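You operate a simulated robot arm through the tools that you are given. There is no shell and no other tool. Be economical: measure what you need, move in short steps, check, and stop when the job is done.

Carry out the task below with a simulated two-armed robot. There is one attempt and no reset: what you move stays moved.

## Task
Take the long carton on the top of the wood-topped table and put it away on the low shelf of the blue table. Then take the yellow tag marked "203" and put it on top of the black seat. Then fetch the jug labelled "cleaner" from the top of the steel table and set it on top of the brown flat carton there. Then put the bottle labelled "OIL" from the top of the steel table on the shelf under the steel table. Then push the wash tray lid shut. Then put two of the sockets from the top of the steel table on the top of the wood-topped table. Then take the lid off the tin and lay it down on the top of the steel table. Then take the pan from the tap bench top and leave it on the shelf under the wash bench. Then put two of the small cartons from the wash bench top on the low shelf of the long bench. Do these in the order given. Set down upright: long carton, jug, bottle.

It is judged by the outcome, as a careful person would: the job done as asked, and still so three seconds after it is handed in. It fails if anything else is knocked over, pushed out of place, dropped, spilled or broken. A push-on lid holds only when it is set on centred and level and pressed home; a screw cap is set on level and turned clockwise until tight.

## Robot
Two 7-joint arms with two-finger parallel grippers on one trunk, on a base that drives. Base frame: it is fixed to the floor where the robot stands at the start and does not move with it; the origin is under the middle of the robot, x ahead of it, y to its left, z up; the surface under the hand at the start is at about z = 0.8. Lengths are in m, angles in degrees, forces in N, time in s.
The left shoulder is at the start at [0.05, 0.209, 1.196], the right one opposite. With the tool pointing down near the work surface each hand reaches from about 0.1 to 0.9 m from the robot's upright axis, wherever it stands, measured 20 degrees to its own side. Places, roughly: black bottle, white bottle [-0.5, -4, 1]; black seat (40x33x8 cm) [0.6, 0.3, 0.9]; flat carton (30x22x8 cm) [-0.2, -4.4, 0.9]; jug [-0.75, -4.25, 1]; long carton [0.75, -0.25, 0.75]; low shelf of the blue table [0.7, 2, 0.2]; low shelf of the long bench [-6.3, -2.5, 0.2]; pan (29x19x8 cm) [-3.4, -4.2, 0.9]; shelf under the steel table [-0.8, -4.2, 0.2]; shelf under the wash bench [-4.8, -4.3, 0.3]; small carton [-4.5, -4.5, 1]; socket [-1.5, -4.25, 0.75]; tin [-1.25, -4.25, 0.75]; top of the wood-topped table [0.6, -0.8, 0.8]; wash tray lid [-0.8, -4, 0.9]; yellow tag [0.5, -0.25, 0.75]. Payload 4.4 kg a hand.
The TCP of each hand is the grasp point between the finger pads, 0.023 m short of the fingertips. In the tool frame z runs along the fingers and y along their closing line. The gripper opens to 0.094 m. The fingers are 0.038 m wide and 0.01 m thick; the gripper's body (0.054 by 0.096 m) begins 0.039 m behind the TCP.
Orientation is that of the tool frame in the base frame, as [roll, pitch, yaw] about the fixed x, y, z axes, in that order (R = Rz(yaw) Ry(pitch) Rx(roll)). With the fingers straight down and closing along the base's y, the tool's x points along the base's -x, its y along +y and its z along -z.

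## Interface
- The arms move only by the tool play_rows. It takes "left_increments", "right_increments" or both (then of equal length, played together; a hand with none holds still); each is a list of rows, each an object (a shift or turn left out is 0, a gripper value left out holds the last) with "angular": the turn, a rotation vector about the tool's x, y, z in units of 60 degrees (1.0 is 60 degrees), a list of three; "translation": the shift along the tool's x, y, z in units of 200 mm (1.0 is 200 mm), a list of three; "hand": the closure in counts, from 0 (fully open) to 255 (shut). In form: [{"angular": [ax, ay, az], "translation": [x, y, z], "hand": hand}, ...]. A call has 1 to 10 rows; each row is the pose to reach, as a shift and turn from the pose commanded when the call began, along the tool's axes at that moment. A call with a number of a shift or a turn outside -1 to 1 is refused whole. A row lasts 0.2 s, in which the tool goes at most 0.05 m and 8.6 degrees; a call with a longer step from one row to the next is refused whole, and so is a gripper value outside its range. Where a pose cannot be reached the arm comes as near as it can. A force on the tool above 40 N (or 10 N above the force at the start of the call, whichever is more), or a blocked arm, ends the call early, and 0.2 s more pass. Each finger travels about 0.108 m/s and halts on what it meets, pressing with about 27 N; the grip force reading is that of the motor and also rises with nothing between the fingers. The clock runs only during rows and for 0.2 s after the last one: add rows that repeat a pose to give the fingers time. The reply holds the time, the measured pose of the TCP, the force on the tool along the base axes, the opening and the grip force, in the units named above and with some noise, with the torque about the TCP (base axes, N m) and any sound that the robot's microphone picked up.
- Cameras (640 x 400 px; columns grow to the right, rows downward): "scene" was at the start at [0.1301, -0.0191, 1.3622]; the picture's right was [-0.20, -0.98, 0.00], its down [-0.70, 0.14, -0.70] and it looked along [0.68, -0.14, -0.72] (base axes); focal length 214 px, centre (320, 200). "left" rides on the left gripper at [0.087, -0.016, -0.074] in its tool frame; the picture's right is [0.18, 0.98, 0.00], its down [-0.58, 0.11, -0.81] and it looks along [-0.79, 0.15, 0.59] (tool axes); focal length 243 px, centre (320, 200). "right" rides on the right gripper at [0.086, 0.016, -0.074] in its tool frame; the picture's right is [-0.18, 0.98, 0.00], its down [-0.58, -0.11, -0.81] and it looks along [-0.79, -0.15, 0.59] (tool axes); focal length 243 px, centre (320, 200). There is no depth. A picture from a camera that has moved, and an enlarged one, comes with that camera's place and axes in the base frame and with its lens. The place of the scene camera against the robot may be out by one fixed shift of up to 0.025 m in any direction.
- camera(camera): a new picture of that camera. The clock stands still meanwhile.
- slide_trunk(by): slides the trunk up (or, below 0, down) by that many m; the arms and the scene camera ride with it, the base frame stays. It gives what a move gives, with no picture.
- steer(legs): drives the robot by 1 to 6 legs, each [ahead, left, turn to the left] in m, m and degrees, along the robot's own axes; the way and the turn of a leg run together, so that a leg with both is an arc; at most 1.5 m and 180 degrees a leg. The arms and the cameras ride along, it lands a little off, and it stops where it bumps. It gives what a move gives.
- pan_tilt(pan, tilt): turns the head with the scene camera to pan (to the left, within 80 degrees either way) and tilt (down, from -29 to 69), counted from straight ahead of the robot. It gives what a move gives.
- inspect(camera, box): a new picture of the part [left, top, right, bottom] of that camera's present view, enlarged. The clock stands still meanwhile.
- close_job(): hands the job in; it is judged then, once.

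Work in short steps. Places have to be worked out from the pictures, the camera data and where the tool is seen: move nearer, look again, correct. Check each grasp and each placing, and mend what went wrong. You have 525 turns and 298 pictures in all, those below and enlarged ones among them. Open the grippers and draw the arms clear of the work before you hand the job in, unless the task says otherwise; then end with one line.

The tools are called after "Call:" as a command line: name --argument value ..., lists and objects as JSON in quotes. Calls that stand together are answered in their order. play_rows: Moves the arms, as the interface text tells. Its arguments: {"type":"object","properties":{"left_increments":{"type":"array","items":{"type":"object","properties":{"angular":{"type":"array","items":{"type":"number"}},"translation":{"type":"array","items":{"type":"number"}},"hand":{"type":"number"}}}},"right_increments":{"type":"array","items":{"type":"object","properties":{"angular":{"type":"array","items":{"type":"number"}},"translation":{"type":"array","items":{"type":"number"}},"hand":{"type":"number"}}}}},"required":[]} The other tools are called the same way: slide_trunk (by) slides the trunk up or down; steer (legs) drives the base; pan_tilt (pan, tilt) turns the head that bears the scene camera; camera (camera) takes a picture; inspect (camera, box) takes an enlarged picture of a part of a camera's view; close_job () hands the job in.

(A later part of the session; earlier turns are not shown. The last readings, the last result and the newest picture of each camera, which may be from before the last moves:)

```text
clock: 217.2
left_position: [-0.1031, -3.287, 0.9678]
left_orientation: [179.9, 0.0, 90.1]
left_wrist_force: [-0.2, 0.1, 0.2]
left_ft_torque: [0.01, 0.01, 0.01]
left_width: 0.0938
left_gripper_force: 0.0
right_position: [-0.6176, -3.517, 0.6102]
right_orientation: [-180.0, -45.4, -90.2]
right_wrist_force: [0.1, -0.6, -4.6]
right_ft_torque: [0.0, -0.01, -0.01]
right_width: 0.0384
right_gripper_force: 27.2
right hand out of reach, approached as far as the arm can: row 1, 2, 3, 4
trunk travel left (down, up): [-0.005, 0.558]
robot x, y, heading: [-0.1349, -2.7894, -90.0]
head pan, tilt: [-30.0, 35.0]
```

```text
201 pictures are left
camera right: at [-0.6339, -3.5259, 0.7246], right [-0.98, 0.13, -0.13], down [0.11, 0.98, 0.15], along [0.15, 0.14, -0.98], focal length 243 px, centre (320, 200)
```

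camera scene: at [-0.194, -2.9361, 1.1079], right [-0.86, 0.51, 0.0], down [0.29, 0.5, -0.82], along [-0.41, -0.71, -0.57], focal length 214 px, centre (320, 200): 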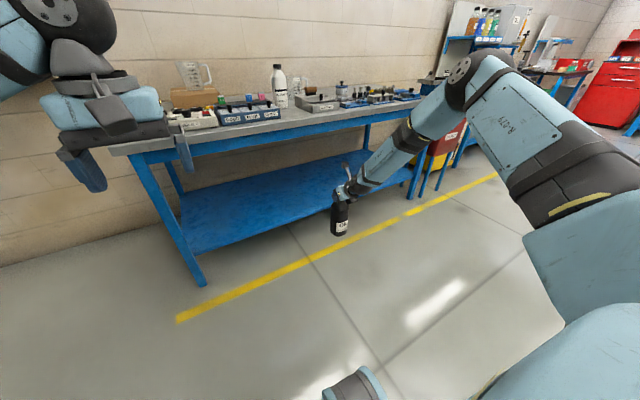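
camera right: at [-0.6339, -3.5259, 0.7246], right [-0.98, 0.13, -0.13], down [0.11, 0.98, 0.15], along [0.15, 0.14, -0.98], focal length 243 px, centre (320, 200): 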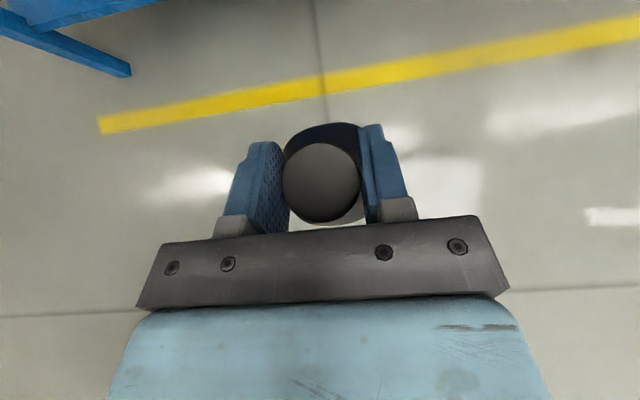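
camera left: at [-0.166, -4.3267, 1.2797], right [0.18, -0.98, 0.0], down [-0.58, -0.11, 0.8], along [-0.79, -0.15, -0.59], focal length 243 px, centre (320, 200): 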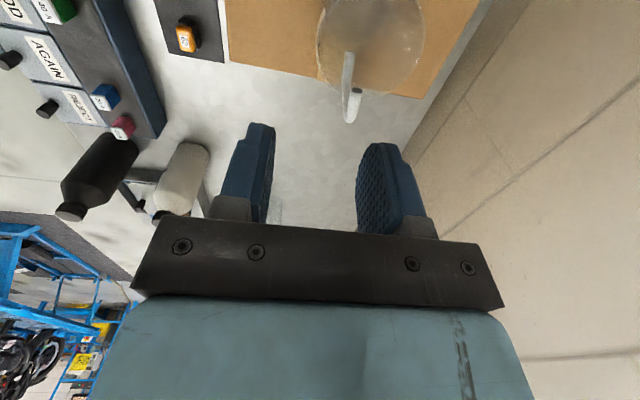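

The arm is at a limit again because the hand points straight ahead while the forearm comes from the right. I'll yaw the hand 30° left about the vertical (bottle stays upright), then lower.

Call:
play_rows --right_increments '[{"angular": [0.08, 0, -0.08], "hand": 255}, {"angular": [0.16, 0, -0.16], "hand": 255}, {"angular": [0.24, 0, -0.24], "hand": 255}, {"angular": [0.32, 0, -0.32], "hand": 255}, {"angular": [0.354, 0, -0.354], "hand": 255}]'

Call:
play_rows --right_increments '[{"translation": [-0.1, 0, 0.1], "hand": 255}, {"translation": [-0.2, 0, 0.2], "hand": 255}, {"translation": [-0.3, 0, 0.3], "hand": 255}]'

```text
clock: 218.4
left_position: [-0.1022, -3.2872, 0.9672]
left_orientation: [179.8, -0.1, 90.2]
left_wrist_force: [-0.8, 1.0, -0.1]
left_ft_torque: [0.01, -0.03, -0.02]
left_width: 0.0939
left_gripper_force: 0.1
right_position: [-0.6168, -3.5123, 0.6169]
right_orientation: [179.8, -45.2, -60.0]
right_wrist_force: [0.3, -0.3, -4.0]
right_ft_torque: [-0.03, 0.05, 0.0]
right_width: 0.0383
right_gripper_force: 27.2
right hand out of reach, approached as far as the arm can: row 3, 4, 5
trunk travel left (down, up): [-0.005, 0.558]
robot x, y, heading: [-0.1295, -2.7881, -90.5]
head pan, tilt: [-30.0, 35.0]
```

```text
clock: 219.2
left_position: [-0.1031, -3.2872, 0.9675]
left_orientation: [179.9, 0.0, 90.0]
left_wrist_force: [-0.3, 0.8, -0.2]
left_ft_torque: [0.01, 0.01, 0.0]
left_width: 0.094
left_gripper_force: 0.0
right_position: [-0.6142, -3.4799, 0.5941]
right_orientation: [179.8, -45.2, -60.1]
right_wrist_force: [-0.4, -0.2, -4.1]
right_ft_torque: [-0.02, -0.02, -0.01]
right_width: 0.0384
right_gripper_force: 27.2
right hand out of reach, approached as far as the arm can: row 1, 2, 3
trunk travel left (down, up): [-0.005, 0.558]
robot x, y, heading: [-0.1356, -2.7866, -90.3]
head pan, tilt: [-30.0, 35.0]
```

Call:
play_rows --right_increments '[{"translation": [0.1, 0.06, 0.1], "hand": 255}, {"translation": [0.2, 0.12, 0.2], "hand": 255}, {"translation": [0.3, 0.18, 0.3], "hand": 255}, {"translation": [0.4, 0.24, 0.4], "hand": 255}]'

Call:
play_rows --right_increments '[{"translation": [-0.1, 0, 0.1], "hand": 255}, {"translation": [-0.2, 0, 0.2], "hand": 255}, {"translation": [-0.25, 0, 0.25], "hand": 255}]'

Call:
camera --camera "scene"

```text
clock: 220.2
left_position: [-0.1024, -3.2865, 0.9671]
left_orientation: [179.9, -0.1, 90.2]
left_wrist_force: [0.1, 0.4, -0.3]
left_ft_torque: [0.03, -0.05, -0.02]
left_width: 0.094
left_gripper_force: 0.1
right_position: [-0.5982, -3.549, 0.6494]
right_orientation: [179.7, -45.2, -60.0]
right_wrist_force: [-0.5, 1.0, -4.4]
right_ft_torque: [0.0, -0.01, 0.02]
right_width: 0.0383
right_gripper_force: 26.9
right hand out of reach, approached as far as the arm can: row 1, 2, 3, 4
trunk travel left (down, up): [-0.005, 0.558]
robot x, y, heading: [-0.1325, -2.7898, -90.5]
head pan, tilt: [-30.0, 35.0]
```

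```text
clock: 221.0
left_position: [-0.1013, -3.287, 0.9674]
left_orientation: [179.8, 0.0, 90.1]
left_wrist_force: [0.1, -1.0, 0.0]
left_ft_torque: [0.01, -0.02, 0.0]
left_width: 0.094
left_gripper_force: 0.1
right_position: [-0.5975, -3.5152, 0.6196]
right_orientation: [179.8, -45.2, -60.1]
right_wrist_force: [0.1, 0.0, -3.9]
right_ft_torque: [-0.02, 0.01, -0.01]
right_width: 0.0385
right_gripper_force: 27.2
right hand out of reach, approached as far as the arm can: row 1, 2, 3
trunk travel left (down, up): [-0.005, 0.558]
robot x, y, heading: [-0.1312, -2.7896, -90.6]
head pan, tilt: [-30.0, 35.0]
```

```text
200 pictures are left
camera scene: at [-0.194, -2.9361, 1.1079], right [-0.86, 0.51, 0.0], down [0.29, 0.5, -0.82], along [-0.41, -0.71, -0.57], focal length 214 px, centre (320, 200)
```

scene: 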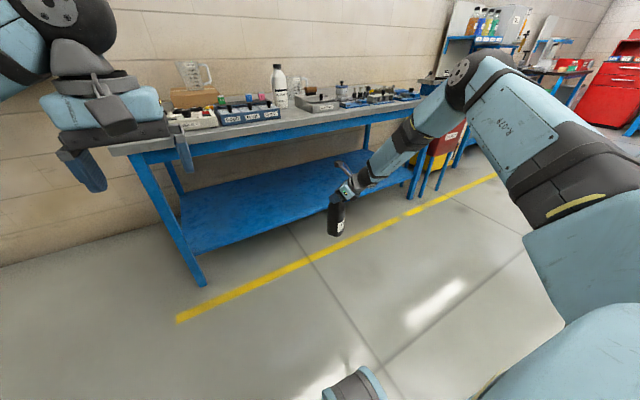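

The upper arm seems stuck at a shoulder limit (elbow high). I'll swing the hand out to the right and lower it there, so the elbow can drop.

Call:
play_rows --right_increments '[{"angular": [-0.08, 0, 0.08], "translation": [0, 0.15, 0], "hand": 255}, {"angular": [-0.16, 0, 0.16], "translation": [0, 0.3, 0], "hand": 255}, {"angular": [-0.24, 0, 0.24], "translation": [0, 0.45, 0], "hand": 255}, {"angular": [-0.32, 0, 0.32], "translation": [0, 0.6, 0], "hand": 255}, {"angular": [-0.354, 0, 0.354], "translation": [-0.0, 0.75, 0.0], "hand": 255}, {"angular": [-0.354, 0, 0.354], "translation": [-0.0, 0.95, 0.0], "hand": 255}]'

Call:
play_rows --right_increments '[{"translation": [-0.1, 0.05, 0.1], "hand": 255}, {"translation": [-0.2, 0.1, 0.2], "hand": 255}, {"translation": [-0.25, 0.15, 0.25], "hand": 255}]'

Call:
camera --camera "scene"

```text
clock: 222.4
left_position: [-0.1028, -3.2873, 0.9667]
left_orientation: [179.8, -0.1, 90.1]
left_wrist_force: [0.9, -0.2, -0.1]
left_ft_torque: [-0.01, 0.02, 0.01]
left_width: 0.0941
left_gripper_force: 0.1
right_position: [-0.749, -3.5621, 0.6643]
right_orientation: [-179.9, -45.3, -90.4]
right_wrist_force: [0.3, 0.1, -3.9]
right_ft_torque: [0.0, -0.03, 0.01]
right_width: 0.0386
right_gripper_force: 27.2
right hand out of reach, approached as far as the arm can: row 1, 2, 3, 4, 5, 6
trunk travel left (down, up): [-0.005, 0.558]
robot x, y, heading: [-0.1309, -2.7863, -90.0]
head pan, tilt: [-30.0, 35.0]
```

```text
clock: 223.2
left_position: [-0.1018, -3.2865, 0.9674]
left_orientation: [179.8, -0.1, 90.1]
left_wrist_force: [-0.3, -0.7, -0.9]
left_ft_torque: [0.0, 0.01, 0.02]
left_width: 0.0938
left_gripper_force: 0.0
right_position: [-0.7648, -3.5271, 0.6355]
right_orientation: [-179.9, -45.3, -90.1]
right_wrist_force: [-0.1, 0.5, -5.3]
right_ft_torque: [0.0, 0.0, 0.02]
right_width: 0.0385
right_gripper_force: 27.4
right hand out of reach, approached as far as the arm can: row 1, 2, 3
trunk travel left (down, up): [-0.005, 0.558]
robot x, y, heading: [-0.1344, -2.7891, -90.5]
head pan, tilt: [-30.0, 35.0]
```

```text
199 pictures are left
camera scene: at [-0.1942, -2.9361, 1.1079], right [-0.86, 0.51, 0.0], down [0.29, 0.5, -0.82], along [-0.41, -0.71, -0.57], focal length 214 px, centre (320, 200)
```

scene: 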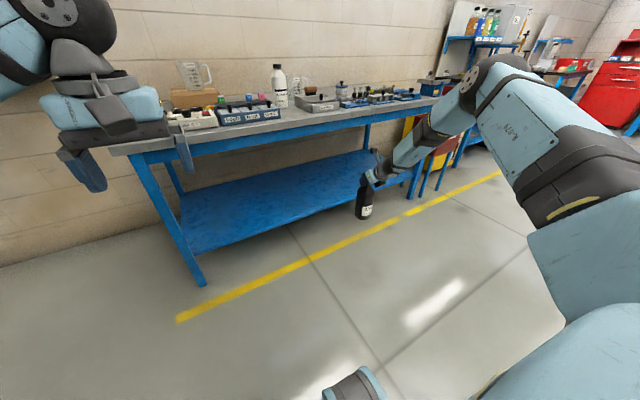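

The right arm's elbow won't drop in this configuration. I'll test whether the left arm (which reached low before) can do it: flip its wrist and tilt, away from everything.

Call:
play_rows --left_increments '[{"angular": [0, 0, 0.14], "hand": 0}, {"angular": [0, 0, 0.28], "hand": 0}, {"angular": [0, 0, 0.42], "hand": 0}, {"angular": [0, 0, 0.56], "hand": 0}, {"angular": [0, 0, 0.7], "hand": 0}, {"angular": [0, 0, 0.84], "hand": 0}, {"angular": [0, 0, 0.98], "hand": 0}, {"angular": [0, 0, 1.0], "hand": 0}]' --right_increments '[{"hand": 255}, {"hand": 255}, {"hand": 255}, {"hand": 255}, {"hand": 255}, {"hand": 255}, {"hand": 255}, {"hand": 255}]'

Call:
play_rows --left_increments '[{"angular": [0, 0, 0.14], "hand": 0}, {"angular": [0, 0, 0.28], "hand": 0}, {"angular": [0, 0, 0.42], "hand": 0}, {"angular": [0, 0, 0.56], "hand": 0}, {"angular": [0, 0, 0.7], "hand": 0}, {"angular": [0, 0, 0.84], "hand": 0}, {"angular": [0, 0, 0.98], "hand": 0}, {"angular": [0, 0, 1.0], "hand": 0}]' --right_increments '[{"hand": 255}, {"hand": 255}, {"hand": 255}, {"hand": 255}, {"hand": 255}, {"hand": 255}, {"hand": 255}, {"hand": 255}]'

Call:
play_rows --left_increments '[{"angular": [0, 0, 0.14], "hand": 0}, {"angular": [0, 0, 0.28], "hand": 0}, {"angular": [0, 0, 0.42], "hand": 0}, {"angular": [0, 0, 0.56], "hand": 0}, {"angular": [0, 0, 0.7], "hand": 0}, {"angular": [0, 0, 0.84], "hand": 0}, {"angular": [0, 0, 0.98], "hand": 0}, {"angular": [0, 0, 1.0], "hand": 0}]' --right_increments '[{"hand": 255}, {"hand": 255}, {"hand": 255}, {"hand": 255}, {"hand": 255}, {"hand": 255}, {"hand": 255}, {"hand": 255}]'

Call:
play_rows --left_increments '[{"angular": [0, 0.1, 0], "translation": [0, -0.05, 0.1], "hand": 0}, {"angular": [0, 0.2, 0], "translation": [0, -0.1, 0.2], "hand": 0}, {"angular": [0, 0.3, 0], "translation": [0, -0.15, 0.3], "hand": 0}, {"angular": [0, 0.4, 0], "translation": [0, -0.2, 0.4], "hand": 0}, {"angular": [0, 0.5, 0], "translation": [0, -0.25, 0.5], "hand": 0}, {"angular": [0, 0.6, 0], "translation": [0, -0.3, 0.6], "hand": 0}, {"angular": [0, 0.7, 0], "translation": [0, -0.35, 0.7], "hand": 0}, {"angular": [0, 0.75, 0], "translation": [0, -0.4, 0.8], "hand": 0}]' --right_increments '[{"hand": 255}, {"hand": 255}, {"hand": 255}, {"hand": 255}, {"hand": 255}, {"hand": 255}, {"hand": 255}, {"hand": 255}]'

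```text
clock: 225.0
left_position: [-0.1024, -3.2865, 0.9681]
left_orientation: [180.0, -0.2, 29.8]
left_wrist_force: [-0.8, -0.2, 0.1]
left_ft_torque: [-0.01, 0.0, 0.02]
left_width: 0.0938
left_gripper_force: 0.0
right_position: [-0.7644, -3.5255, 0.6353]
right_orientation: [179.9, -45.3, -90.2]
right_wrist_force: [0.0, -0.5, -4.2]
right_ft_torque: [-0.02, -0.02, -0.01]
right_width: 0.0385
right_gripper_force: 27.3
trunk travel left (down, up): [-0.005, 0.558]
robot x, y, heading: [-0.133, -2.7901, -90.0]
head pan, tilt: [-30.0, 35.0]
```

```text
clock: 226.8
left_position: [-0.1021, -3.2869, 0.9672]
left_orientation: [-179.9, -0.1, -29.9]
left_wrist_force: [0.5, 0.7, 0.3]
left_ft_torque: [0.0, -0.01, -0.02]
left_width: 0.0938
left_gripper_force: 0.0
right_position: [-0.7626, -3.5264, 0.635]
right_orientation: [-179.9, -45.4, -90.2]
right_wrist_force: [0.5, -0.3, -5.5]
right_ft_torque: [0.01, 0.04, -0.02]
right_width: 0.0384
right_gripper_force: 26.7
trunk travel left (down, up): [-0.005, 0.558]
robot x, y, heading: [-0.1304, -2.7926, -90.3]
head pan, tilt: [-30.0, 35.0]
```

```text
clock: 228.6
left_position: [-0.1021, -3.2875, 0.9665]
left_orientation: [-179.8, 0.1, -90.1]
left_wrist_force: [-0.5, 0.2, -0.4]
left_ft_torque: [0.02, 0.0, 0.02]
left_width: 0.0939
left_gripper_force: 0.0
right_position: [-0.7628, -3.5271, 0.6362]
right_orientation: [-179.9, -45.3, -90.2]
right_wrist_force: [0.1, 0.6, -4.9]
right_ft_torque: [0.0, -0.04, -0.02]
right_width: 0.0385
right_gripper_force: 26.7
trunk travel left (down, up): [-0.005, 0.558]
robot x, y, heading: [-0.1309, -2.7891, -90.2]
head pan, tilt: [-30.0, 35.0]
```

```text
clock: 230.4
left_position: [-0.0213, -3.287, 0.8072]
left_orientation: [-179.8, -45.0, -90.1]
left_wrist_force: [0.1, -0.4, 0.2]
left_ft_torque: [-0.01, 0.06, 0.02]
left_width: 0.0941
left_gripper_force: 0.0
right_position: [-0.7631, -3.5269, 0.6359]
right_orientation: [-179.9, -45.2, -90.2]
right_wrist_force: [0.5, 0.5, -4.1]
right_ft_torque: [-0.03, 0.01, -0.02]
right_width: 0.0381
right_gripper_force: 27.2
trunk travel left (down, up): [-0.005, 0.558]
robot x, y, heading: [-0.1339, -2.7877, -90.4]
head pan, tilt: [-30.0, 35.0]
```

Call:
play_rows --left_increments '[{"translation": [-0.15, 0, 0.15], "hand": 0}, {"translation": [-0.3, 0, 0.3], "hand": 0}, {"translation": [-0.45, 0, 0.45], "hand": 0}, {"translation": [-0.6, 0, 0.6], "hand": 0}, {"translation": [-0.75, 0, 0.75], "hand": 0}, {"translation": [-0.9, 0, 0.9], "hand": 0}]' --right_increments '[{"hand": 255}, {"hand": 255}, {"hand": 255}, {"hand": 255}, {"hand": 255}, {"hand": 255}]'

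Call:
pan_tilt --pan 30 --tilt 35

Call:
camera --camera "scene"

```text
clock: 231.8
left_position: [-0.0209, -3.2851, 0.555]
left_orientation: [-179.9, -44.9, -90.0]
left_wrist_force: [-0.4, -0.2, 0.6]
left_ft_torque: [0.0, 0.01, 0.04]
left_width: 0.094
left_gripper_force: 0.0
right_position: [-0.7624, -3.527, 0.6355]
right_orientation: [-180.0, -45.3, -90.2]
right_wrist_force: [0.3, -0.6, -4.2]
right_ft_torque: [0.0, -0.02, 0.0]
right_width: 0.0383
right_gripper_force: 27.2
trunk travel left (down, up): [-0.005, 0.558]
robot x, y, heading: [-0.1321, -2.7897, -90.1]
head pan, tilt: [-30.0, 35.0]
```

```text
clock: 233.1
left_position: [-0.0209, -3.2863, 0.5545]
left_orientation: [-179.8, -44.9, -90.0]
left_wrist_force: [0.1, -0.6, 0.1]
left_ft_torque: [0.0, 0.01, -0.02]
left_width: 0.0939
left_gripper_force: 0.0
right_position: [-0.7635, -3.5272, 0.6355]
right_orientation: [-180.0, -45.3, -90.3]
right_wrist_force: [-0.6, 0.0, -4.4]
right_ft_torque: [-0.01, 0.02, 0.04]
right_width: 0.0382
right_gripper_force: 27.3
trunk travel left (down, up): [-0.005, 0.558]
robot x, y, heading: [-0.1314, -2.7891, -90.0]
head pan, tilt: [30.0, 35.0]
```

```text
198 pictures are left
camera scene: at [-0.106, -2.9366, 1.108], right [-0.87, -0.49, 0.0], down [-0.28, 0.5, -0.82], along [0.41, -0.71, -0.57], focal length 214 px, centre (320, 200)
```

scene: 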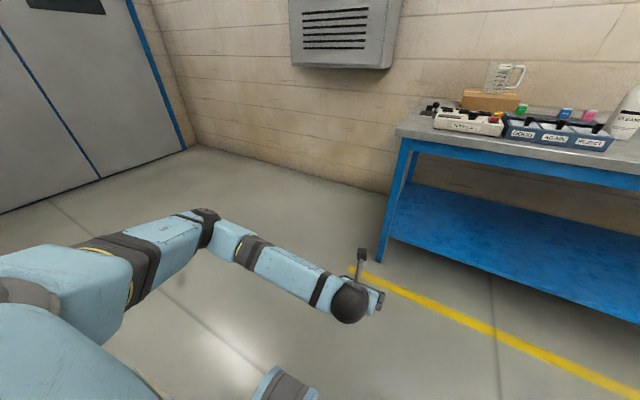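

The left arm goes low easily with its hand nearer the body. I'll bring the right hand to the mirrored nearer position and lower from there.

Call:
play_rows --right_increments '[{"translation": [0.0, -0.1, -0.2], "hand": 255}, {"translation": [0.0, -0.2, -0.4], "hand": 255}, {"translation": [0.0, -0.3, -0.6], "hand": 255}, {"translation": [0.0, -0.4, -0.8], "hand": 255}, {"translation": [0.0, -0.55, -1.0], "hand": 255}, {"translation": [0.0, -0.75, -1.0], "hand": 255}, {"translation": [0.0, -0.95, -1.0], "hand": 255}]'

Call:
play_rows --right_increments '[{"translation": [-0.15, -0.1, 0.05], "hand": 255}, {"translation": [-0.3, -0.2, 0.1], "hand": 255}, {"translation": [-0.45, -0.3, 0.2], "hand": 255}, {"translation": [-0.6, -0.4, 0.35], "hand": 255}, {"translation": [-0.75, -0.5, 0.5], "hand": 255}, {"translation": [-0.9, -0.6, 0.65], "hand": 255}]'

Call:
pan_tilt --pan -30 --tilt 35

Call:
camera --camera "scene"

```text
clock: 234.7
left_position: [-0.0208, -3.2854, 0.5548]
left_orientation: [-179.8, -44.9, -90.1]
left_wrist_force: [0.2, -0.6, -0.4]
left_ft_torque: [0.0, 0.0, 0.0]
left_width: 0.094
left_gripper_force: 0.1
right_position: [-0.5726, -3.3859, 0.7779]
right_orientation: [-180.0, -45.3, -90.3]
right_wrist_force: [1.0, 0.4, -4.8]
right_ft_torque: [-0.01, 0.01, 0.0]
right_width: 0.0383
right_gripper_force: 27.1
trunk travel left (down, up): [-0.005, 0.558]
robot x, y, heading: [-0.1309, -2.7889, -90.5]
head pan, tilt: [30.0, 35.0]
```

```text
clock: 236.1
left_position: [-0.0198, -3.2851, 0.5553]
left_orientation: [-179.8, -44.8, -89.9]
left_wrist_force: [-0.5, -0.5, 0.6]
left_ft_torque: [-0.02, 0.0, -0.04]
left_width: 0.0939
left_gripper_force: 0.0
right_position: [-0.465, -3.3484, 0.5841]
right_orientation: [179.9, -45.3, -90.4]
right_wrist_force: [0.0, 0.5, -3.3]
right_ft_torque: [0.01, -0.03, -0.01]
right_width: 0.0382
right_gripper_force: 26.9
right hand out of reach, approached as far as the arm can: row 6
trunk travel left (down, up): [-0.005, 0.558]
robot x, y, heading: [-0.1294, -2.7898, -90.3]
head pan, tilt: [30.0, 35.0]
```

```text
clock: 237.4
left_position: [-0.0208, -3.2856, 0.5551]
left_orientation: [-179.7, -45.0, -90.0]
left_wrist_force: [0.4, -0.4, 0.8]
left_ft_torque: [0.02, 0.01, 0.0]
left_width: 0.0939
left_gripper_force: 0.0
right_position: [-0.4643, -3.3486, 0.5846]
right_orientation: [-179.9, -45.3, -90.2]
right_wrist_force: [-0.3, -0.2, -4.9]
right_ft_torque: [0.0, 0.03, -0.01]
right_width: 0.0383
right_gripper_force: 27.2
trunk travel left (down, up): [-0.005, 0.558]
robot x, y, heading: [-0.1313, -2.7877, -90.1]
head pan, tilt: [-30.0, 35.0]
```

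```text
197 pictures are left
camera scene: at [-0.1937, -2.936, 1.108], right [-0.86, 0.5, 0.0], down [0.29, 0.5, -0.82], along [-0.41, -0.71, -0.57], focal length 214 px, centre (320, 200)
```

scene: 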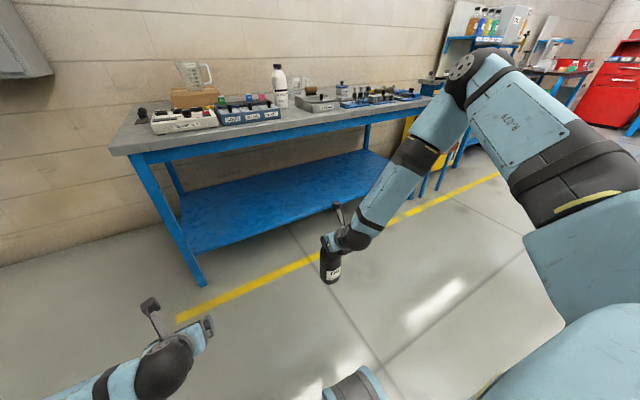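

This right-arm configuration can't reach the shelf. Safest: set the bottle back on its spot on the table and take it with the left arm. I'll raise the trunk and return the right hand to the earlier pose.

Call:
slide_trunk --by 0.32

Call:
play_rows --right_increments '[{"translation": [0.15, 0.06, -0.02], "hand": 255}, {"translation": [0.3, 0.12, -0.05], "hand": 255}, {"translation": [0.45, 0.18, -0.07], "hand": 255}, {"translation": [0.6, 0.24, -0.1], "hand": 255}, {"translation": [0.75, 0.3, -0.11], "hand": 255}, {"translation": [0.9, 0.4, -0.11], "hand": 255}]'

Call:
play_rows --right_increments '[{"translation": [0.15, 0.06, -0.02], "hand": 255}, {"translation": [0.3, 0.12, -0.05], "hand": 255}, {"translation": [0.45, 0.18, -0.07], "hand": 255}, {"translation": [0.6, 0.24, -0.1], "hand": 255}, {"translation": [0.75, 0.3, -0.11], "hand": 255}, {"translation": [0.86, 0.36, -0.11], "hand": 255}]'

```text
clock: 240.6
left_position: [-0.0199, -3.2854, 0.8747]
left_orientation: [-179.8, -44.9, -90.0]
left_wrist_force: [0.4, -0.2, -0.1]
left_ft_torque: [0.0, 0.0, 0.01]
left_width: 0.0942
left_gripper_force: 0.1
right_position: [-0.4643, -3.3494, 0.9038]
right_orientation: [-180.0, -45.2, -90.2]
right_wrist_force: [0.0, -0.5, -4.6]
right_ft_torque: [0.03, -0.01, -0.03]
right_width: 0.0383
right_gripper_force: 26.6
trunk travel left (down, up): [-0.325, 0.238]
robot x, y, heading: [-0.1277, -2.7874, -90.5]
head pan, tilt: [-30.0, 35.0]
```

```text
clock: 241.9
left_position: [-0.0201, -3.2851, 0.8761]
left_orientation: [-179.9, -44.9, -90.0]
left_wrist_force: [-1.2, 0.4, 0.5]
left_ft_torque: [0.03, 0.03, 0.0]
left_width: 0.0939
left_gripper_force: 0.1
right_position: [-0.5431, -3.4597, 1.0475]
right_orientation: [-179.9, -45.1, -90.3]
right_wrist_force: [0.0, -0.4, -3.6]
right_ft_torque: [0.01, -0.03, 0.0]
right_width: 0.0383
right_gripper_force: 27.0
trunk travel left (down, up): [-0.325, 0.238]
robot x, y, heading: [-0.1356, -2.7899, -90.1]
head pan, tilt: [-30.0, 35.0]
```

```text
clock: 243.3
left_position: [-0.0198, -3.2863, 0.8751]
left_orientation: [-179.8, -44.9, -90.0]
left_wrist_force: [0.3, -0.1, -1.0]
left_ft_torque: [-0.01, 0.0, 0.01]
left_width: 0.0938
left_gripper_force: 0.1
right_position: [-0.6183, -3.5655, 1.1858]
right_orientation: [-179.9, -45.2, -90.2]
right_wrist_force: [0.8, 0.9, -4.7]
right_ft_torque: [0.01, 0.0, -0.01]
right_width: 0.0383
right_gripper_force: 27.1
trunk travel left (down, up): [-0.325, 0.238]
robot x, y, heading: [-0.1299, -2.7881, -90.4]
head pan, tilt: [-30.0, 35.0]
```

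Call:
steer --legs '[[0.375, 0, 0]]'

Call:
camera --camera "right"

Call:
camera --camera "scene"

```text
clock: 245.7
left_position: [-0.02, -3.6578, 0.8741]
left_orientation: [-179.8, -44.9, -89.8]
left_wrist_force: [0.4, 0.1, 0.1]
left_ft_torque: [0.03, 0.0, 0.01]
left_width: 0.094
left_gripper_force: 0.1
right_position: [-0.6167, -3.94, 1.1849]
right_orientation: [-180.0, -45.1, -90.0]
right_wrist_force: [0.6, -0.6, -4.7]
right_ft_torque: [0.05, -0.01, 0.02]
right_width: 0.0383
right_gripper_force: 27.6
trunk travel left (down, up): [-0.325, 0.238]
robot x, y, heading: [-0.1326, -3.1628, -90.2]
head pan, tilt: [-30.0, 35.0]
```

```text
196 pictures are left
camera right: at [-0.6335, -3.9489, 1.299], right [-0.98, 0.13, -0.13], down [0.11, 0.98, 0.15], along [0.15, 0.14, -0.98], focal length 243 px, centre (320, 200)
```

right: 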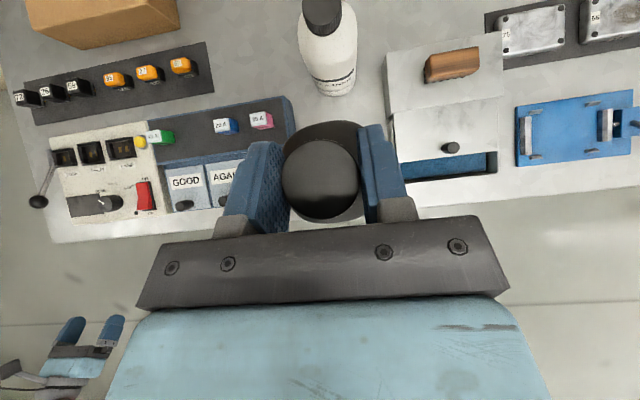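

```text
195 pictures are left
camera scene: at [-0.1948, -3.3099, 1.4279], right [-0.86, 0.5, 0.0], down [0.29, 0.5, -0.82], along [-0.41, -0.71, -0.57], focal length 214 px, centre (320, 200)
```

scene: 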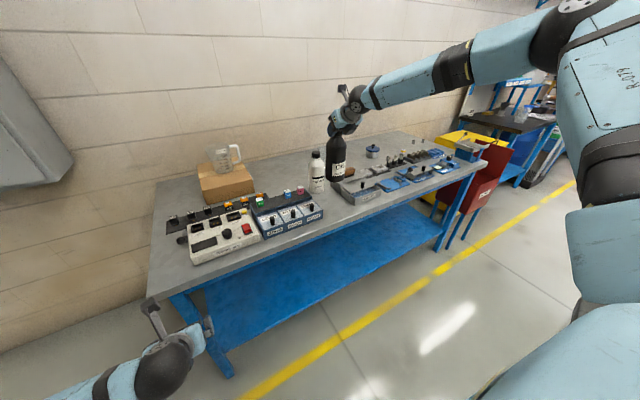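

Over the original spot. I'll lower until the bottle stands on the table.

Call:
play_rows --right_increments '[{"translation": [-0.12, 0.0, 0.12], "hand": 255}, {"translation": [-0.24, 0.0, 0.24], "hand": 255}, {"translation": [-0.36, 0.0, 0.36], "hand": 255}, {"translation": [-0.45, 0.0, 0.45], "hand": 255}]'

Call:
play_rows --right_increments '[{"translation": [-0.02, 0.0, 0.02], "hand": 255}, {"translation": [-0.04, 0.0, 0.04], "hand": 255}, {"translation": [-0.06, 0.0, 0.06], "hand": 255}, {"translation": [-0.08, 0.0, 0.08], "hand": 255}]'

```text
clock: 246.7
left_position: [-0.02, -3.6593, 0.8744]
left_orientation: [-179.8, -44.9, -89.8]
left_wrist_force: [0.5, -0.3, 1.0]
left_ft_torque: [0.0, 0.01, -0.01]
left_width: 0.0939
left_gripper_force: 0.0
right_position: [-0.6166, -3.941, 1.057]
right_orientation: [180.0, -45.2, -89.9]
right_wrist_force: [-0.4, -0.2, -3.5]
right_ft_torque: [0.0, 0.01, -0.01]
right_width: 0.0385
right_gripper_force: 27.1
trunk travel left (down, up): [-0.325, 0.238]
robot x, y, heading: [-0.1366, -3.1662, -90.1]
head pan, tilt: [-30.0, 35.0]
```

```text
clock: 247.7
left_position: [-0.0184, -3.6572, 0.8763]
left_orientation: [-179.9, -45.0, -89.9]
left_wrist_force: [0.2, -0.4, 0.0]
left_ft_torque: [-0.01, 0.04, 0.05]
left_width: 0.094
left_gripper_force: 0.1
right_position: [-0.6153, -3.9411, 1.0409]
right_orientation: [180.0, -45.5, -89.9]
right_wrist_force: [-2.6, 0.4, 13.8]
right_ft_torque: [0.47, 0.26, 0.05]
right_width: 0.0384
right_gripper_force: 27.1
trunk travel left (down, up): [-0.325, 0.238]
robot x, y, heading: [-0.1341, -3.1605, -90.2]
head pan, tilt: [-30.0, 35.0]
```

Contact. Ease, open, and back out along the tool axis.

Call:
play_rows --right_increments '[{"translation": [0.015, 0.0, -0.015], "hand": 255}, {"translation": [0.015, 0, -0.015], "hand": 180}, {"translation": [0.015, 0, -0.015], "hand": 60}, {"translation": [0.015, 0, -0.015], "hand": 0}, {"translation": [0.015, 0, -0.015], "hand": 0}, {"translation": [0.015, 0, -0.1], "hand": 0}, {"translation": [0.015, 0, -0.3], "hand": 0}, {"translation": [0.015, 0, -0.5], "hand": 0}]'

Call:
play_rows --right_increments '[{"translation": [0.1, 0.1, -0.15], "hand": 0}, {"translation": [0.2, 0.2, -0.3], "hand": 0}, {"translation": [0.3, 0.3, -0.45], "hand": 0}, {"translation": [0.35, 0.45, -0.6], "hand": 0}, {"translation": [0.35, 0.6, -0.75], "hand": 0}]'

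Call:
camera --camera "scene"

```text
clock: 249.5
left_position: [-0.0185, -3.6562, 0.8765]
left_orientation: [-179.9, -45.1, -89.8]
left_wrist_force: [0.3, -0.2, 0.0]
left_ft_torque: [-0.02, -0.02, 0.04]
left_width: 0.0938
left_gripper_force: 0.0
right_position: [-0.6152, -3.8708, 1.1095]
right_orientation: [-180.0, -45.5, -89.9]
right_wrist_force: [0.3, 0.3, -0.6]
right_ft_torque: [0.02, 0.04, 0.0]
right_width: 0.0938
right_gripper_force: 0.1
trunk travel left (down, up): [-0.325, 0.238]
robot x, y, heading: [-0.1347, -3.1627, -89.9]
head pan, tilt: [-30.0, 35.0]
```

```text
clock: 250.7
left_position: [-0.0197, -3.6577, 0.8774]
left_orientation: [-179.8, -45.0, -89.8]
left_wrist_force: [0.7, 0.0, 0.2]
left_ft_torque: [0.05, -0.01, 0.0]
left_width: 0.0939
left_gripper_force: 0.1
right_position: [-0.7377, -3.8126, 1.2637]
right_orientation: [-179.9, -45.3, -90.0]
right_wrist_force: [0.1, 0.4, -0.2]
right_ft_torque: [-0.01, -0.02, 0.0]
right_width: 0.094
right_gripper_force: 0.1
trunk travel left (down, up): [-0.325, 0.238]
robot x, y, heading: [-0.1347, -3.1641, -90.1]
head pan, tilt: [-30.0, 35.0]
```

```text
194 pictures are left
camera scene: at [-0.1957, -3.3078, 1.4282], right [-0.86, 0.5, 0.0], down [0.29, 0.5, -0.82], along [-0.41, -0.71, -0.57], focal length 214 px, centre (320, 200)
```

scene: 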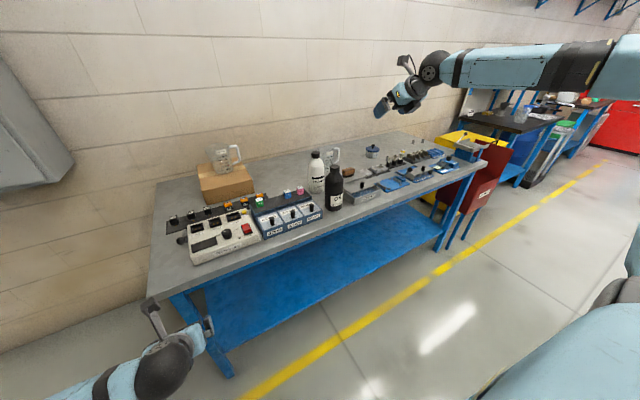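

The bottle stands again at its spot. I'll raise the left hand and shift the base right so the bottle is in front of the left arm.

Call:
play_rows --left_increments '[{"translation": [0.15, 0, -0.15], "hand": 0}, {"translation": [0.3, 0, -0.3], "hand": 0}, {"translation": [0.45, 0, -0.45], "hand": 0}, {"translation": [0.6, 0, -0.6], "hand": 0}, {"translation": [0.75, 0, -0.75], "hand": 0}, {"translation": [0.9, 0, -0.9], "hand": 0}]'

Call:
steer --legs '[[0, -0.58, 0]]'

Call:
play_rows --left_increments '[{"translation": [0.1, 0.05, 0.1], "hand": 0}, {"translation": [0.2, 0.1, 0.2], "hand": 0}, {"translation": [0.3, 0.1, 0.3], "hand": 0}, {"translation": [0.4, 0.1, 0.4], "hand": 0}, {"translation": [0.5, 0.1, 0.5], "hand": 0}, {"translation": [0.6, 0.1, 0.6], "hand": 0}]'

Call:
camera --camera "left"

```text
clock: 252.1
left_position: [-0.0204, -3.6573, 1.1305]
left_orientation: [-179.9, -45.0, -89.7]
left_wrist_force: [0.4, -0.4, 0.8]
left_ft_torque: [-0.03, 0.0, 0.0]
left_width: 0.0941
left_gripper_force: 0.0
right_position: [-0.7365, -3.8138, 1.2644]
right_orientation: [-180.0, -45.2, -90.0]
right_wrist_force: [0.2, -1.2, -0.3]
right_ft_torque: [-0.01, 0.01, -0.03]
right_width: 0.0941
right_gripper_force: 0.0
trunk travel left (down, up): [-0.325, 0.238]
robot x, y, heading: [-0.1357, -3.1647, -90.3]
head pan, tilt: [-30.0, 35.0]
```

```text
clock: 257.7
left_position: [-0.6008, -3.6565, 1.13]
left_orientation: [-179.7, -44.8, -89.7]
left_wrist_force: [-0.1, 0.5, 0.0]
left_ft_torque: [0.01, 0.0, 0.03]
left_width: 0.094
left_gripper_force: 0.0
right_position: [-1.3177, -3.8132, 1.2638]
right_orientation: [-180.0, -45.3, -90.0]
right_wrist_force: [-0.3, -0.2, -0.5]
right_ft_torque: [0.0, 0.03, 0.0]
right_width: 0.094
right_gripper_force: 0.1
trunk travel left (down, up): [-0.325, 0.238]
robot x, y, heading: [-0.7164, -3.1591, -90.0]
head pan, tilt: [-30.0, 35.0]
```

```text
clock: 259.1
left_position: [-0.6215, -3.8257, 1.1305]
left_orientation: [-179.8, -44.9, -89.8]
left_wrist_force: [-0.2, 1.1, 0.6]
left_ft_torque: [0.01, -0.02, 0.02]
left_width: 0.0942
left_gripper_force: 0.2
right_position: [-1.3196, -3.813, 1.2639]
right_orientation: [179.9, -45.3, -90.0]
right_wrist_force: [0.2, -0.5, -0.4]
right_ft_torque: [0.0, -0.03, 0.02]
right_width: 0.0942
right_gripper_force: 0.1
trunk travel left (down, up): [-0.325, 0.238]
robot x, y, heading: [-0.7156, -3.1612, -90.4]
head pan, tilt: [-30.0, 35.0]
```

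```text
193 pictures are left
camera left: at [-0.6047, -3.8356, 1.244], right [-0.98, -0.14, 0.13], down [-0.11, 0.98, 0.16], along [-0.15, 0.14, -0.98], focal length 243 px, centre (320, 200)
```

left: 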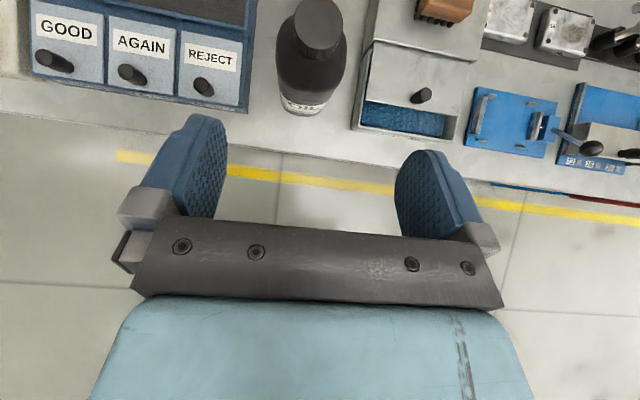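

Call:
play_rows --left_increments '[{"translation": [0.04, -0.015, 0.15], "hand": 0}, {"translation": [0.077, -0.03, 0.3], "hand": 0}, {"translation": [0.077, -0.03, 0.45], "hand": 0}, {"translation": [0.077, -0.03, 0.53], "hand": 0}]'

Call:
camera --camera "left"

```text
clock: 260.1
left_position: [-0.613, -3.9123, 1.0653]
left_orientation: [-179.7, -45.0, -89.8]
left_wrist_force: [0.2, 0.1, 0.6]
left_ft_torque: [-0.02, 0.0, 0.04]
left_width: 0.0939
left_gripper_force: 0.0
right_position: [-1.3186, -3.8137, 1.2639]
right_orientation: [180.0, -45.3, -90.0]
right_wrist_force: [0.8, 0.4, 0.1]
right_ft_torque: [0.02, 0.0, -0.01]
right_width: 0.0938
right_gripper_force: 0.0
trunk travel left (down, up): [-0.325, 0.238]
robot x, y, heading: [-0.715, -3.1628, -90.2]
head pan, tilt: [-30.0, 35.0]
```

```text
192 pictures are left
camera left: at [-0.5975, -3.9214, 1.1789], right [-0.98, -0.14, 0.13], down [-0.11, 0.98, 0.16], along [-0.15, 0.14, -0.98], focal length 243 px, centre (320, 200)
```

left: 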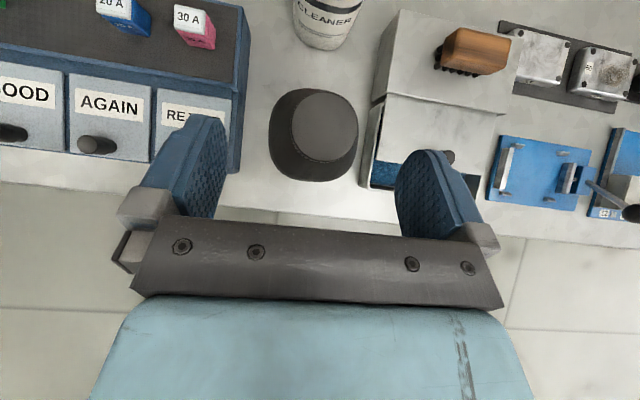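

Call:
play_rows --left_increments '[{"translation": [0, 0.01, 0.1], "hand": 0}, {"translation": [0, 0.01, 0.2], "hand": 0}, {"translation": [0, 0.01, 0.2], "hand": 100}, {"translation": [0, 0.01, 0.2], "hand": 255}, {"translation": [0, 0.01, 0.2], "hand": 255}, {"translation": [0, 0.01, 0.2], "hand": 255}]'

Call:
play_rows --left_increments '[{"translation": [0.05, 0, -0.05], "hand": 255}, {"translation": [0.1, 0, -0.1], "hand": 255}, {"translation": [0.2, 0, -0.2], "hand": 255}, {"translation": [0.3, 0, -0.3], "hand": 255}, {"translation": [0.4, 0, -0.4], "hand": 255}]'

Call:
camera --camera "left"

```text
clock: 261.5
left_position: [-0.6161, -3.9401, 1.0383]
left_orientation: [-180.0, -45.2, -89.8]
left_wrist_force: [-0.2, -5.1, 9.7]
left_ft_torque: [-0.7, 0.01, 0.01]
left_width: 0.0387
left_gripper_force: 27.1
right_position: [-1.3197, -3.8117, 1.2645]
right_orientation: [-180.0, -45.3, -89.9]
right_wrist_force: [-0.5, -0.3, 0.0]
right_ft_torque: [-0.01, -0.02, 0.04]
right_width: 0.0941
right_gripper_force: 0.2
trunk travel left (down, up): [-0.325, 0.238]
robot x, y, heading: [-0.7121, -3.1627, -90.3]
head pan, tilt: [-30.0, 35.0]
```

```text
clock: 262.7
left_position: [-0.6163, -3.9423, 1.1491]
left_orientation: [-179.7, -44.9, -89.8]
left_wrist_force: [-0.7, 0.4, -4.4]
left_ft_torque: [0.01, 0.01, 0.01]
left_width: 0.0383
left_gripper_force: 27.2
right_position: [-1.3194, -3.8131, 1.264]
right_orientation: [179.9, -45.4, -90.0]
right_wrist_force: [0.3, 0.0, -0.6]
right_ft_torque: [0.01, -0.01, -0.01]
right_width: 0.0941
right_gripper_force: 0.0
trunk travel left (down, up): [-0.325, 0.238]
robot x, y, heading: [-0.7184, -3.1635, -90.2]
head pan, tilt: [-30.0, 35.0]
```

```text
191 pictures are left
camera left: at [-0.6004, -3.9506, 1.2631], right [-0.98, -0.14, 0.13], down [-0.11, 0.98, 0.16], along [-0.15, 0.14, -0.98], focal length 243 px, centre (320, 200)
```

left: 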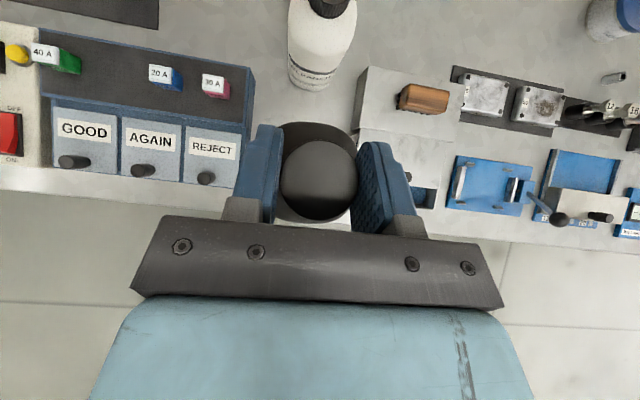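

The left hand holds the bottle. I'll back away, tuck the right hand up and back, and lower the trunk.

Call:
steer --legs '[[-0.38, 0, 0]]'

Call:
play_rows --left_increments '[{"translation": [-0.1, 0, -0.1], "hand": 255}, {"translation": [-0.2, 0, -0.2], "hand": 255}, {"translation": [-0.3, 0, -0.3], "hand": 255}, {"translation": [-0.4, 0, -0.4], "hand": 255}, {"translation": [-0.5, 0, -0.5], "hand": 255}, {"translation": [-0.6, 0, -0.6], "hand": 255}]' --right_increments '[{"translation": [0.02, 0, -0.14], "hand": 0}, {"translation": [0.05, 0, -0.28], "hand": 0}, {"translation": [0.08, 0, -0.42], "hand": 0}, {"translation": [0.1, 0, -0.56], "hand": 0}, {"translation": [0.12, 0, -0.7], "hand": 0}, {"translation": [0.15, 0, -0.85], "hand": 0}]'

Call:
slide_trunk --by -0.32

Call:
play_rows --left_increments '[{"translation": [-0.15, 0, 0.15], "hand": 255}, {"translation": [-0.3, 0, 0.3], "hand": 255}, {"translation": [-0.45, 0, 0.45], "hand": 255}, {"translation": [-0.6, 0, 0.6], "hand": 255}, {"translation": [-0.75, 0, 0.75], "hand": 255}, {"translation": [-0.9, 0, 0.9], "hand": 255}]'

Call:
pan_tilt --pan 0 --tilt 40

Call:
camera --camera "scene"

```text
clock: 265.1
left_position: [-0.6167, -3.5614, 1.1485]
left_orientation: [-179.9, -44.9, -90.0]
left_wrist_force: [0.4, 1.2, -4.4]
left_ft_torque: [0.0, 0.01, -0.03]
left_width: 0.0386
left_gripper_force: 27.3
right_position: [-1.3189, -3.4307, 1.2635]
right_orientation: [180.0, -45.3, -90.0]
right_wrist_force: [-0.9, -0.7, -0.2]
right_ft_torque: [-0.01, -0.04, 0.03]
right_width: 0.094
right_gripper_force: 0.1
trunk travel left (down, up): [-0.325, 0.238]
robot x, y, heading: [-0.7121, -2.7809, -90.3]
head pan, tilt: [-30.0, 35.0]
```

```text
clock: 266.5
left_position: [-0.6172, -3.3902, 1.1494]
left_orientation: [-179.9, -44.9, -90.0]
left_wrist_force: [0.4, 0.7, -4.7]
left_ft_torque: [0.02, 0.01, -0.01]
left_width: 0.0384
left_gripper_force: 27.2
right_position: [-1.3196, -3.3296, 1.407]
right_orientation: [179.9, -45.4, -90.1]
right_wrist_force: [-0.6, -0.1, -0.7]
right_ft_torque: [0.01, -0.01, 0.01]
right_width: 0.094
right_gripper_force: 0.1
trunk travel left (down, up): [-0.325, 0.238]
robot x, y, heading: [-0.717, -2.7798, -90.3]
head pan, tilt: [-30.0, 35.0]
```

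```text
clock: 269.7
left_position: [-0.6175, -3.3917, 0.8294]
left_orientation: [-179.8, -44.9, -89.9]
left_wrist_force: [0.4, 0.0, -3.9]
left_ft_torque: [0.01, 0.02, -0.04]
left_width: 0.0385
left_gripper_force: 26.8
right_position: [-1.3193, -3.3298, 1.0851]
right_orientation: [-179.9, -45.3, -90.1]
right_wrist_force: [0.4, -0.2, -0.7]
right_ft_torque: [0.0, -0.02, 0.01]
right_width: 0.0941
right_gripper_force: 0.1
trunk travel left (down, up): [-0.005, 0.558]
robot x, y, heading: [-0.7164, -2.7808, -90.2]
head pan, tilt: [-30.0, 35.0]
```

```text
clock: 271.1
left_position: [-0.6184, -3.3917, 0.5738]
left_orientation: [-179.9, -44.9, -89.8]
left_wrist_force: [-0.1, -0.6, -4.2]
left_ft_torque: [0.02, -0.01, 0.0]
left_width: 0.0384
left_gripper_force: 26.7
right_position: [-1.3204, -3.3297, 1.0853]
right_orientation: [-179.9, -45.1, -90.1]
right_wrist_force: [0.4, -0.4, -0.2]
right_ft_torque: [-0.02, -0.03, 0.0]
right_width: 0.0942
right_gripper_force: 0.0
trunk travel left (down, up): [-0.005, 0.558]
robot x, y, heading: [-0.7149, -2.7799, -90.3]
head pan, tilt: [-30.0, 35.0]
```

```text
clock: 272.1
left_position: [-0.6176, -3.3924, 0.5758]
left_orientation: [-179.8, -45.0, -89.9]
left_wrist_force: [0.6, 0.2, -3.9]
left_ft_torque: [-0.01, -0.04, -0.03]
left_width: 0.0383
left_gripper_force: 27.0
right_position: [-1.3184, -3.3307, 1.0839]
right_orientation: [179.9, -45.3, -90.1]
right_wrist_force: [-0.8, 0.2, 0.2]
right_ft_torque: [0.01, -0.01, -0.01]
right_width: 0.094
right_gripper_force: 0.0
trunk travel left (down, up): [-0.005, 0.558]
robot x, y, heading: [-0.7148, -2.7811, -90.6]
head pan, tilt: [0.0, 40.0]
```

```text
190 pictures are left
camera scene: at [-0.7328, -2.9357, 1.1004], right [-1.0, 0.0, 0.0], down [0.0, 0.64, -0.77], along [0.0, -0.77, -0.64], focal length 214 px, centre (320, 200)
```

scene: 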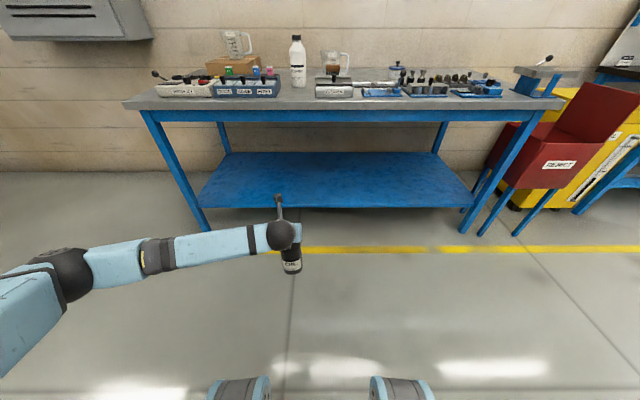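

Everything is clear; the shelf is empty. I'll drive forward in two steps with a check in between.

Call:
steer --legs '[[0.42, 0, 0]]'

Call:
camera --camera "left"

Call:
camera --camera "scene"

```text
clock: 274.6
left_position: [-0.6151, -3.8098, 0.5742]
left_orientation: [-179.8, -44.9, -89.7]
left_wrist_force: [0.1, -1.1, -4.1]
left_ft_torque: [0.04, 0.0, -0.03]
left_width: 0.0382
left_gripper_force: 27.1
right_position: [-1.3171, -3.7507, 1.0845]
right_orientation: [-180.0, -45.3, -89.9]
right_wrist_force: [1.0, 0.1, -0.3]
right_ft_torque: [0.01, 0.03, 0.04]
right_width: 0.0937
right_gripper_force: 0.1
trunk travel left (down, up): [-0.005, 0.558]
robot x, y, heading: [-0.7172, -3.1998, -90.1]
head pan, tilt: [0.0, 40.0]
```

```text
189 pictures are left
camera left: at [-0.5984, -3.8173, 0.6879], right [-0.98, -0.14, 0.13], down [-0.12, 0.98, 0.16], along [-0.15, 0.14, -0.98], focal length 243 px, centre (320, 200)
```

left: 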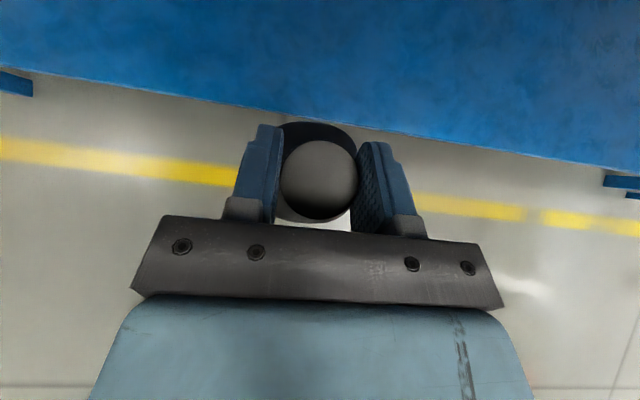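

```text
188 pictures are left
camera scene: at [-0.7326, -3.3533, 1.1003], right [-1.0, 0.0, 0.0], down [0.0, 0.64, -0.77], along [0.0, -0.77, -0.64], focal length 214 px, centre (320, 200)
```

scene: 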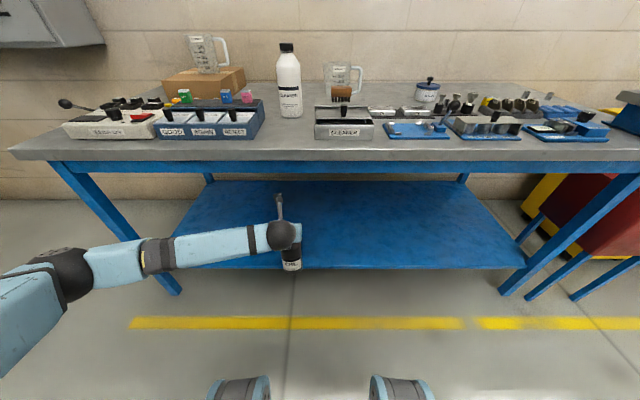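

Shelf front edge at y≈−3.89. I'll drive 0.18 m more, then lower to contact.

Call:
steer --legs '[[0.18, 0, 0]]'

Call:
play_rows --left_increments '[{"translation": [-0.07, 0, 0.07], "hand": 255}, {"translation": [-0.14, 0, 0.14], "hand": 255}, {"translation": [-0.21, 0, 0.21], "hand": 255}, {"translation": [-0.25, 0, 0.25], "hand": 255}]'

Call:
camera --camera "left"

Call:
camera --camera "scene"

```text
clock: 276.1
left_position: [-0.616, -3.9869, 0.5735]
left_orientation: [-179.8, -44.8, -89.8]
left_wrist_force: [0.4, -1.0, -5.3]
left_ft_torque: [0.01, -0.02, 0.02]
left_width: 0.0385
left_gripper_force: 26.6
right_position: [-1.3195, -3.9279, 1.0852]
right_orientation: [-179.9, -45.2, -89.9]
right_wrist_force: [-0.6, -0.2, -0.2]
right_ft_torque: [0.01, -0.01, -0.01]
right_width: 0.0943
right_gripper_force: 0.1
trunk travel left (down, up): [-0.005, 0.558]
robot x, y, heading: [-0.7164, -3.3732, -89.8]
head pan, tilt: [0.0, 40.0]
```

```text
clock: 277.1
left_position: [-0.6173, -3.985, 0.5022]
left_orientation: [-179.7, -44.8, -89.7]
left_wrist_force: [-0.3, -0.2, -5.1]
left_ft_torque: [0.02, 0.02, 0.01]
left_width: 0.0385
left_gripper_force: 27.0
right_position: [-1.3178, -3.9272, 1.0845]
right_orientation: [-180.0, -45.3, -89.9]
right_wrist_force: [-0.1, 0.4, -0.4]
right_ft_torque: [-0.02, 0.02, -0.01]
right_width: 0.0938
right_gripper_force: 0.1
trunk travel left (down, up): [-0.005, 0.558]
robot x, y, heading: [-0.7172, -3.3744, -90.1]
head pan, tilt: [0.0, 40.0]
```

```text
187 pictures are left
camera left: at [-0.6, -3.9946, 0.6164], right [-0.98, -0.14, 0.13], down [-0.12, 0.98, 0.16], along [-0.15, 0.14, -0.98], focal length 243 px, centre (320, 200)
```

left: 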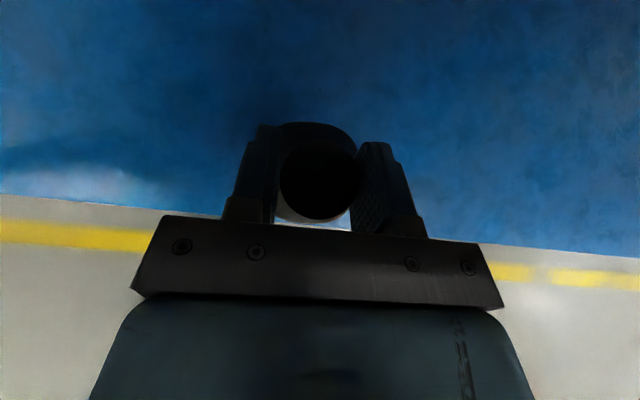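

```text
186 pictures are left
camera scene: at [-0.7328, -3.5312, 1.1004], right [-1.0, 0.0, 0.0], down [0.0, 0.64, -0.77], along [0.0, -0.77, -0.64], focal length 214 px, centre (320, 200)
```

scene: 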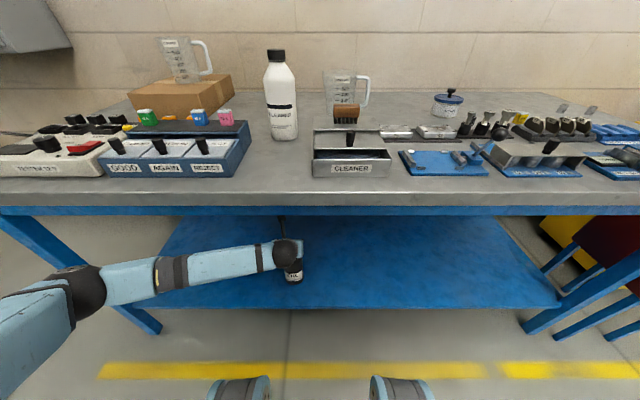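

Call:
play_rows --left_increments '[{"translation": [0.02, 0, 0.12], "hand": 255}, {"translation": [0.0, 0, 0.14], "hand": 255}, {"translation": [-0.02, 0, 0.16], "hand": 255}, {"translation": [-0.04, 0, 0.18], "hand": 255}, {"translation": [-0.06, 0, 0.2], "hand": 255}]'

Call:
play_rows --left_increments '[{"translation": [-0.015, 0, 0.015], "hand": 255}, {"translation": [-0.03, 0, 0.03], "hand": 255}, {"translation": [-0.045, 0, 0.045], "hand": 255}, {"translation": [-0.06, 0, 0.06], "hand": 255}]'

```text
clock: 278.3
left_position: [-0.6157, -4.0062, 0.4658]
left_orientation: [-179.8, -44.8, -89.7]
left_wrist_force: [0.0, -0.3, -4.3]
left_ft_torque: [0.0, 0.02, -0.02]
left_width: 0.0384
left_gripper_force: 26.9
right_position: [-1.3182, -3.927, 1.0857]
right_orientation: [180.0, -45.3, -89.9]
right_wrist_force: [-0.9, 0.9, -0.7]
right_ft_torque: [0.01, 0.03, -0.05]
right_width: 0.0938
right_gripper_force: 0.0
trunk travel left (down, up): [-0.005, 0.558]
robot x, y, heading: [-0.7182, -3.3759, -89.9]
head pan, tilt: [0.0, 40.0]
```

```text
clock: 279.3
left_position: [-0.6154, -4.0057, 0.4495]
left_orientation: [-179.8, -44.8, -89.7]
left_wrist_force: [0.1, -0.4, -5.2]
left_ft_torque: [0.02, -0.01, -0.05]
left_width: 0.0382
left_gripper_force: 26.9
right_position: [-1.3168, -3.9277, 1.0853]
right_orientation: [-180.0, -45.3, -90.0]
right_wrist_force: [-0.2, 0.3, -0.1]
right_ft_torque: [0.0, 0.02, -0.01]
right_width: 0.094
right_gripper_force: 0.1
trunk travel left (down, up): [-0.005, 0.558]
robot x, y, heading: [-0.7176, -3.3752, -90.2]
head pan, tilt: [0.0, 40.0]
```

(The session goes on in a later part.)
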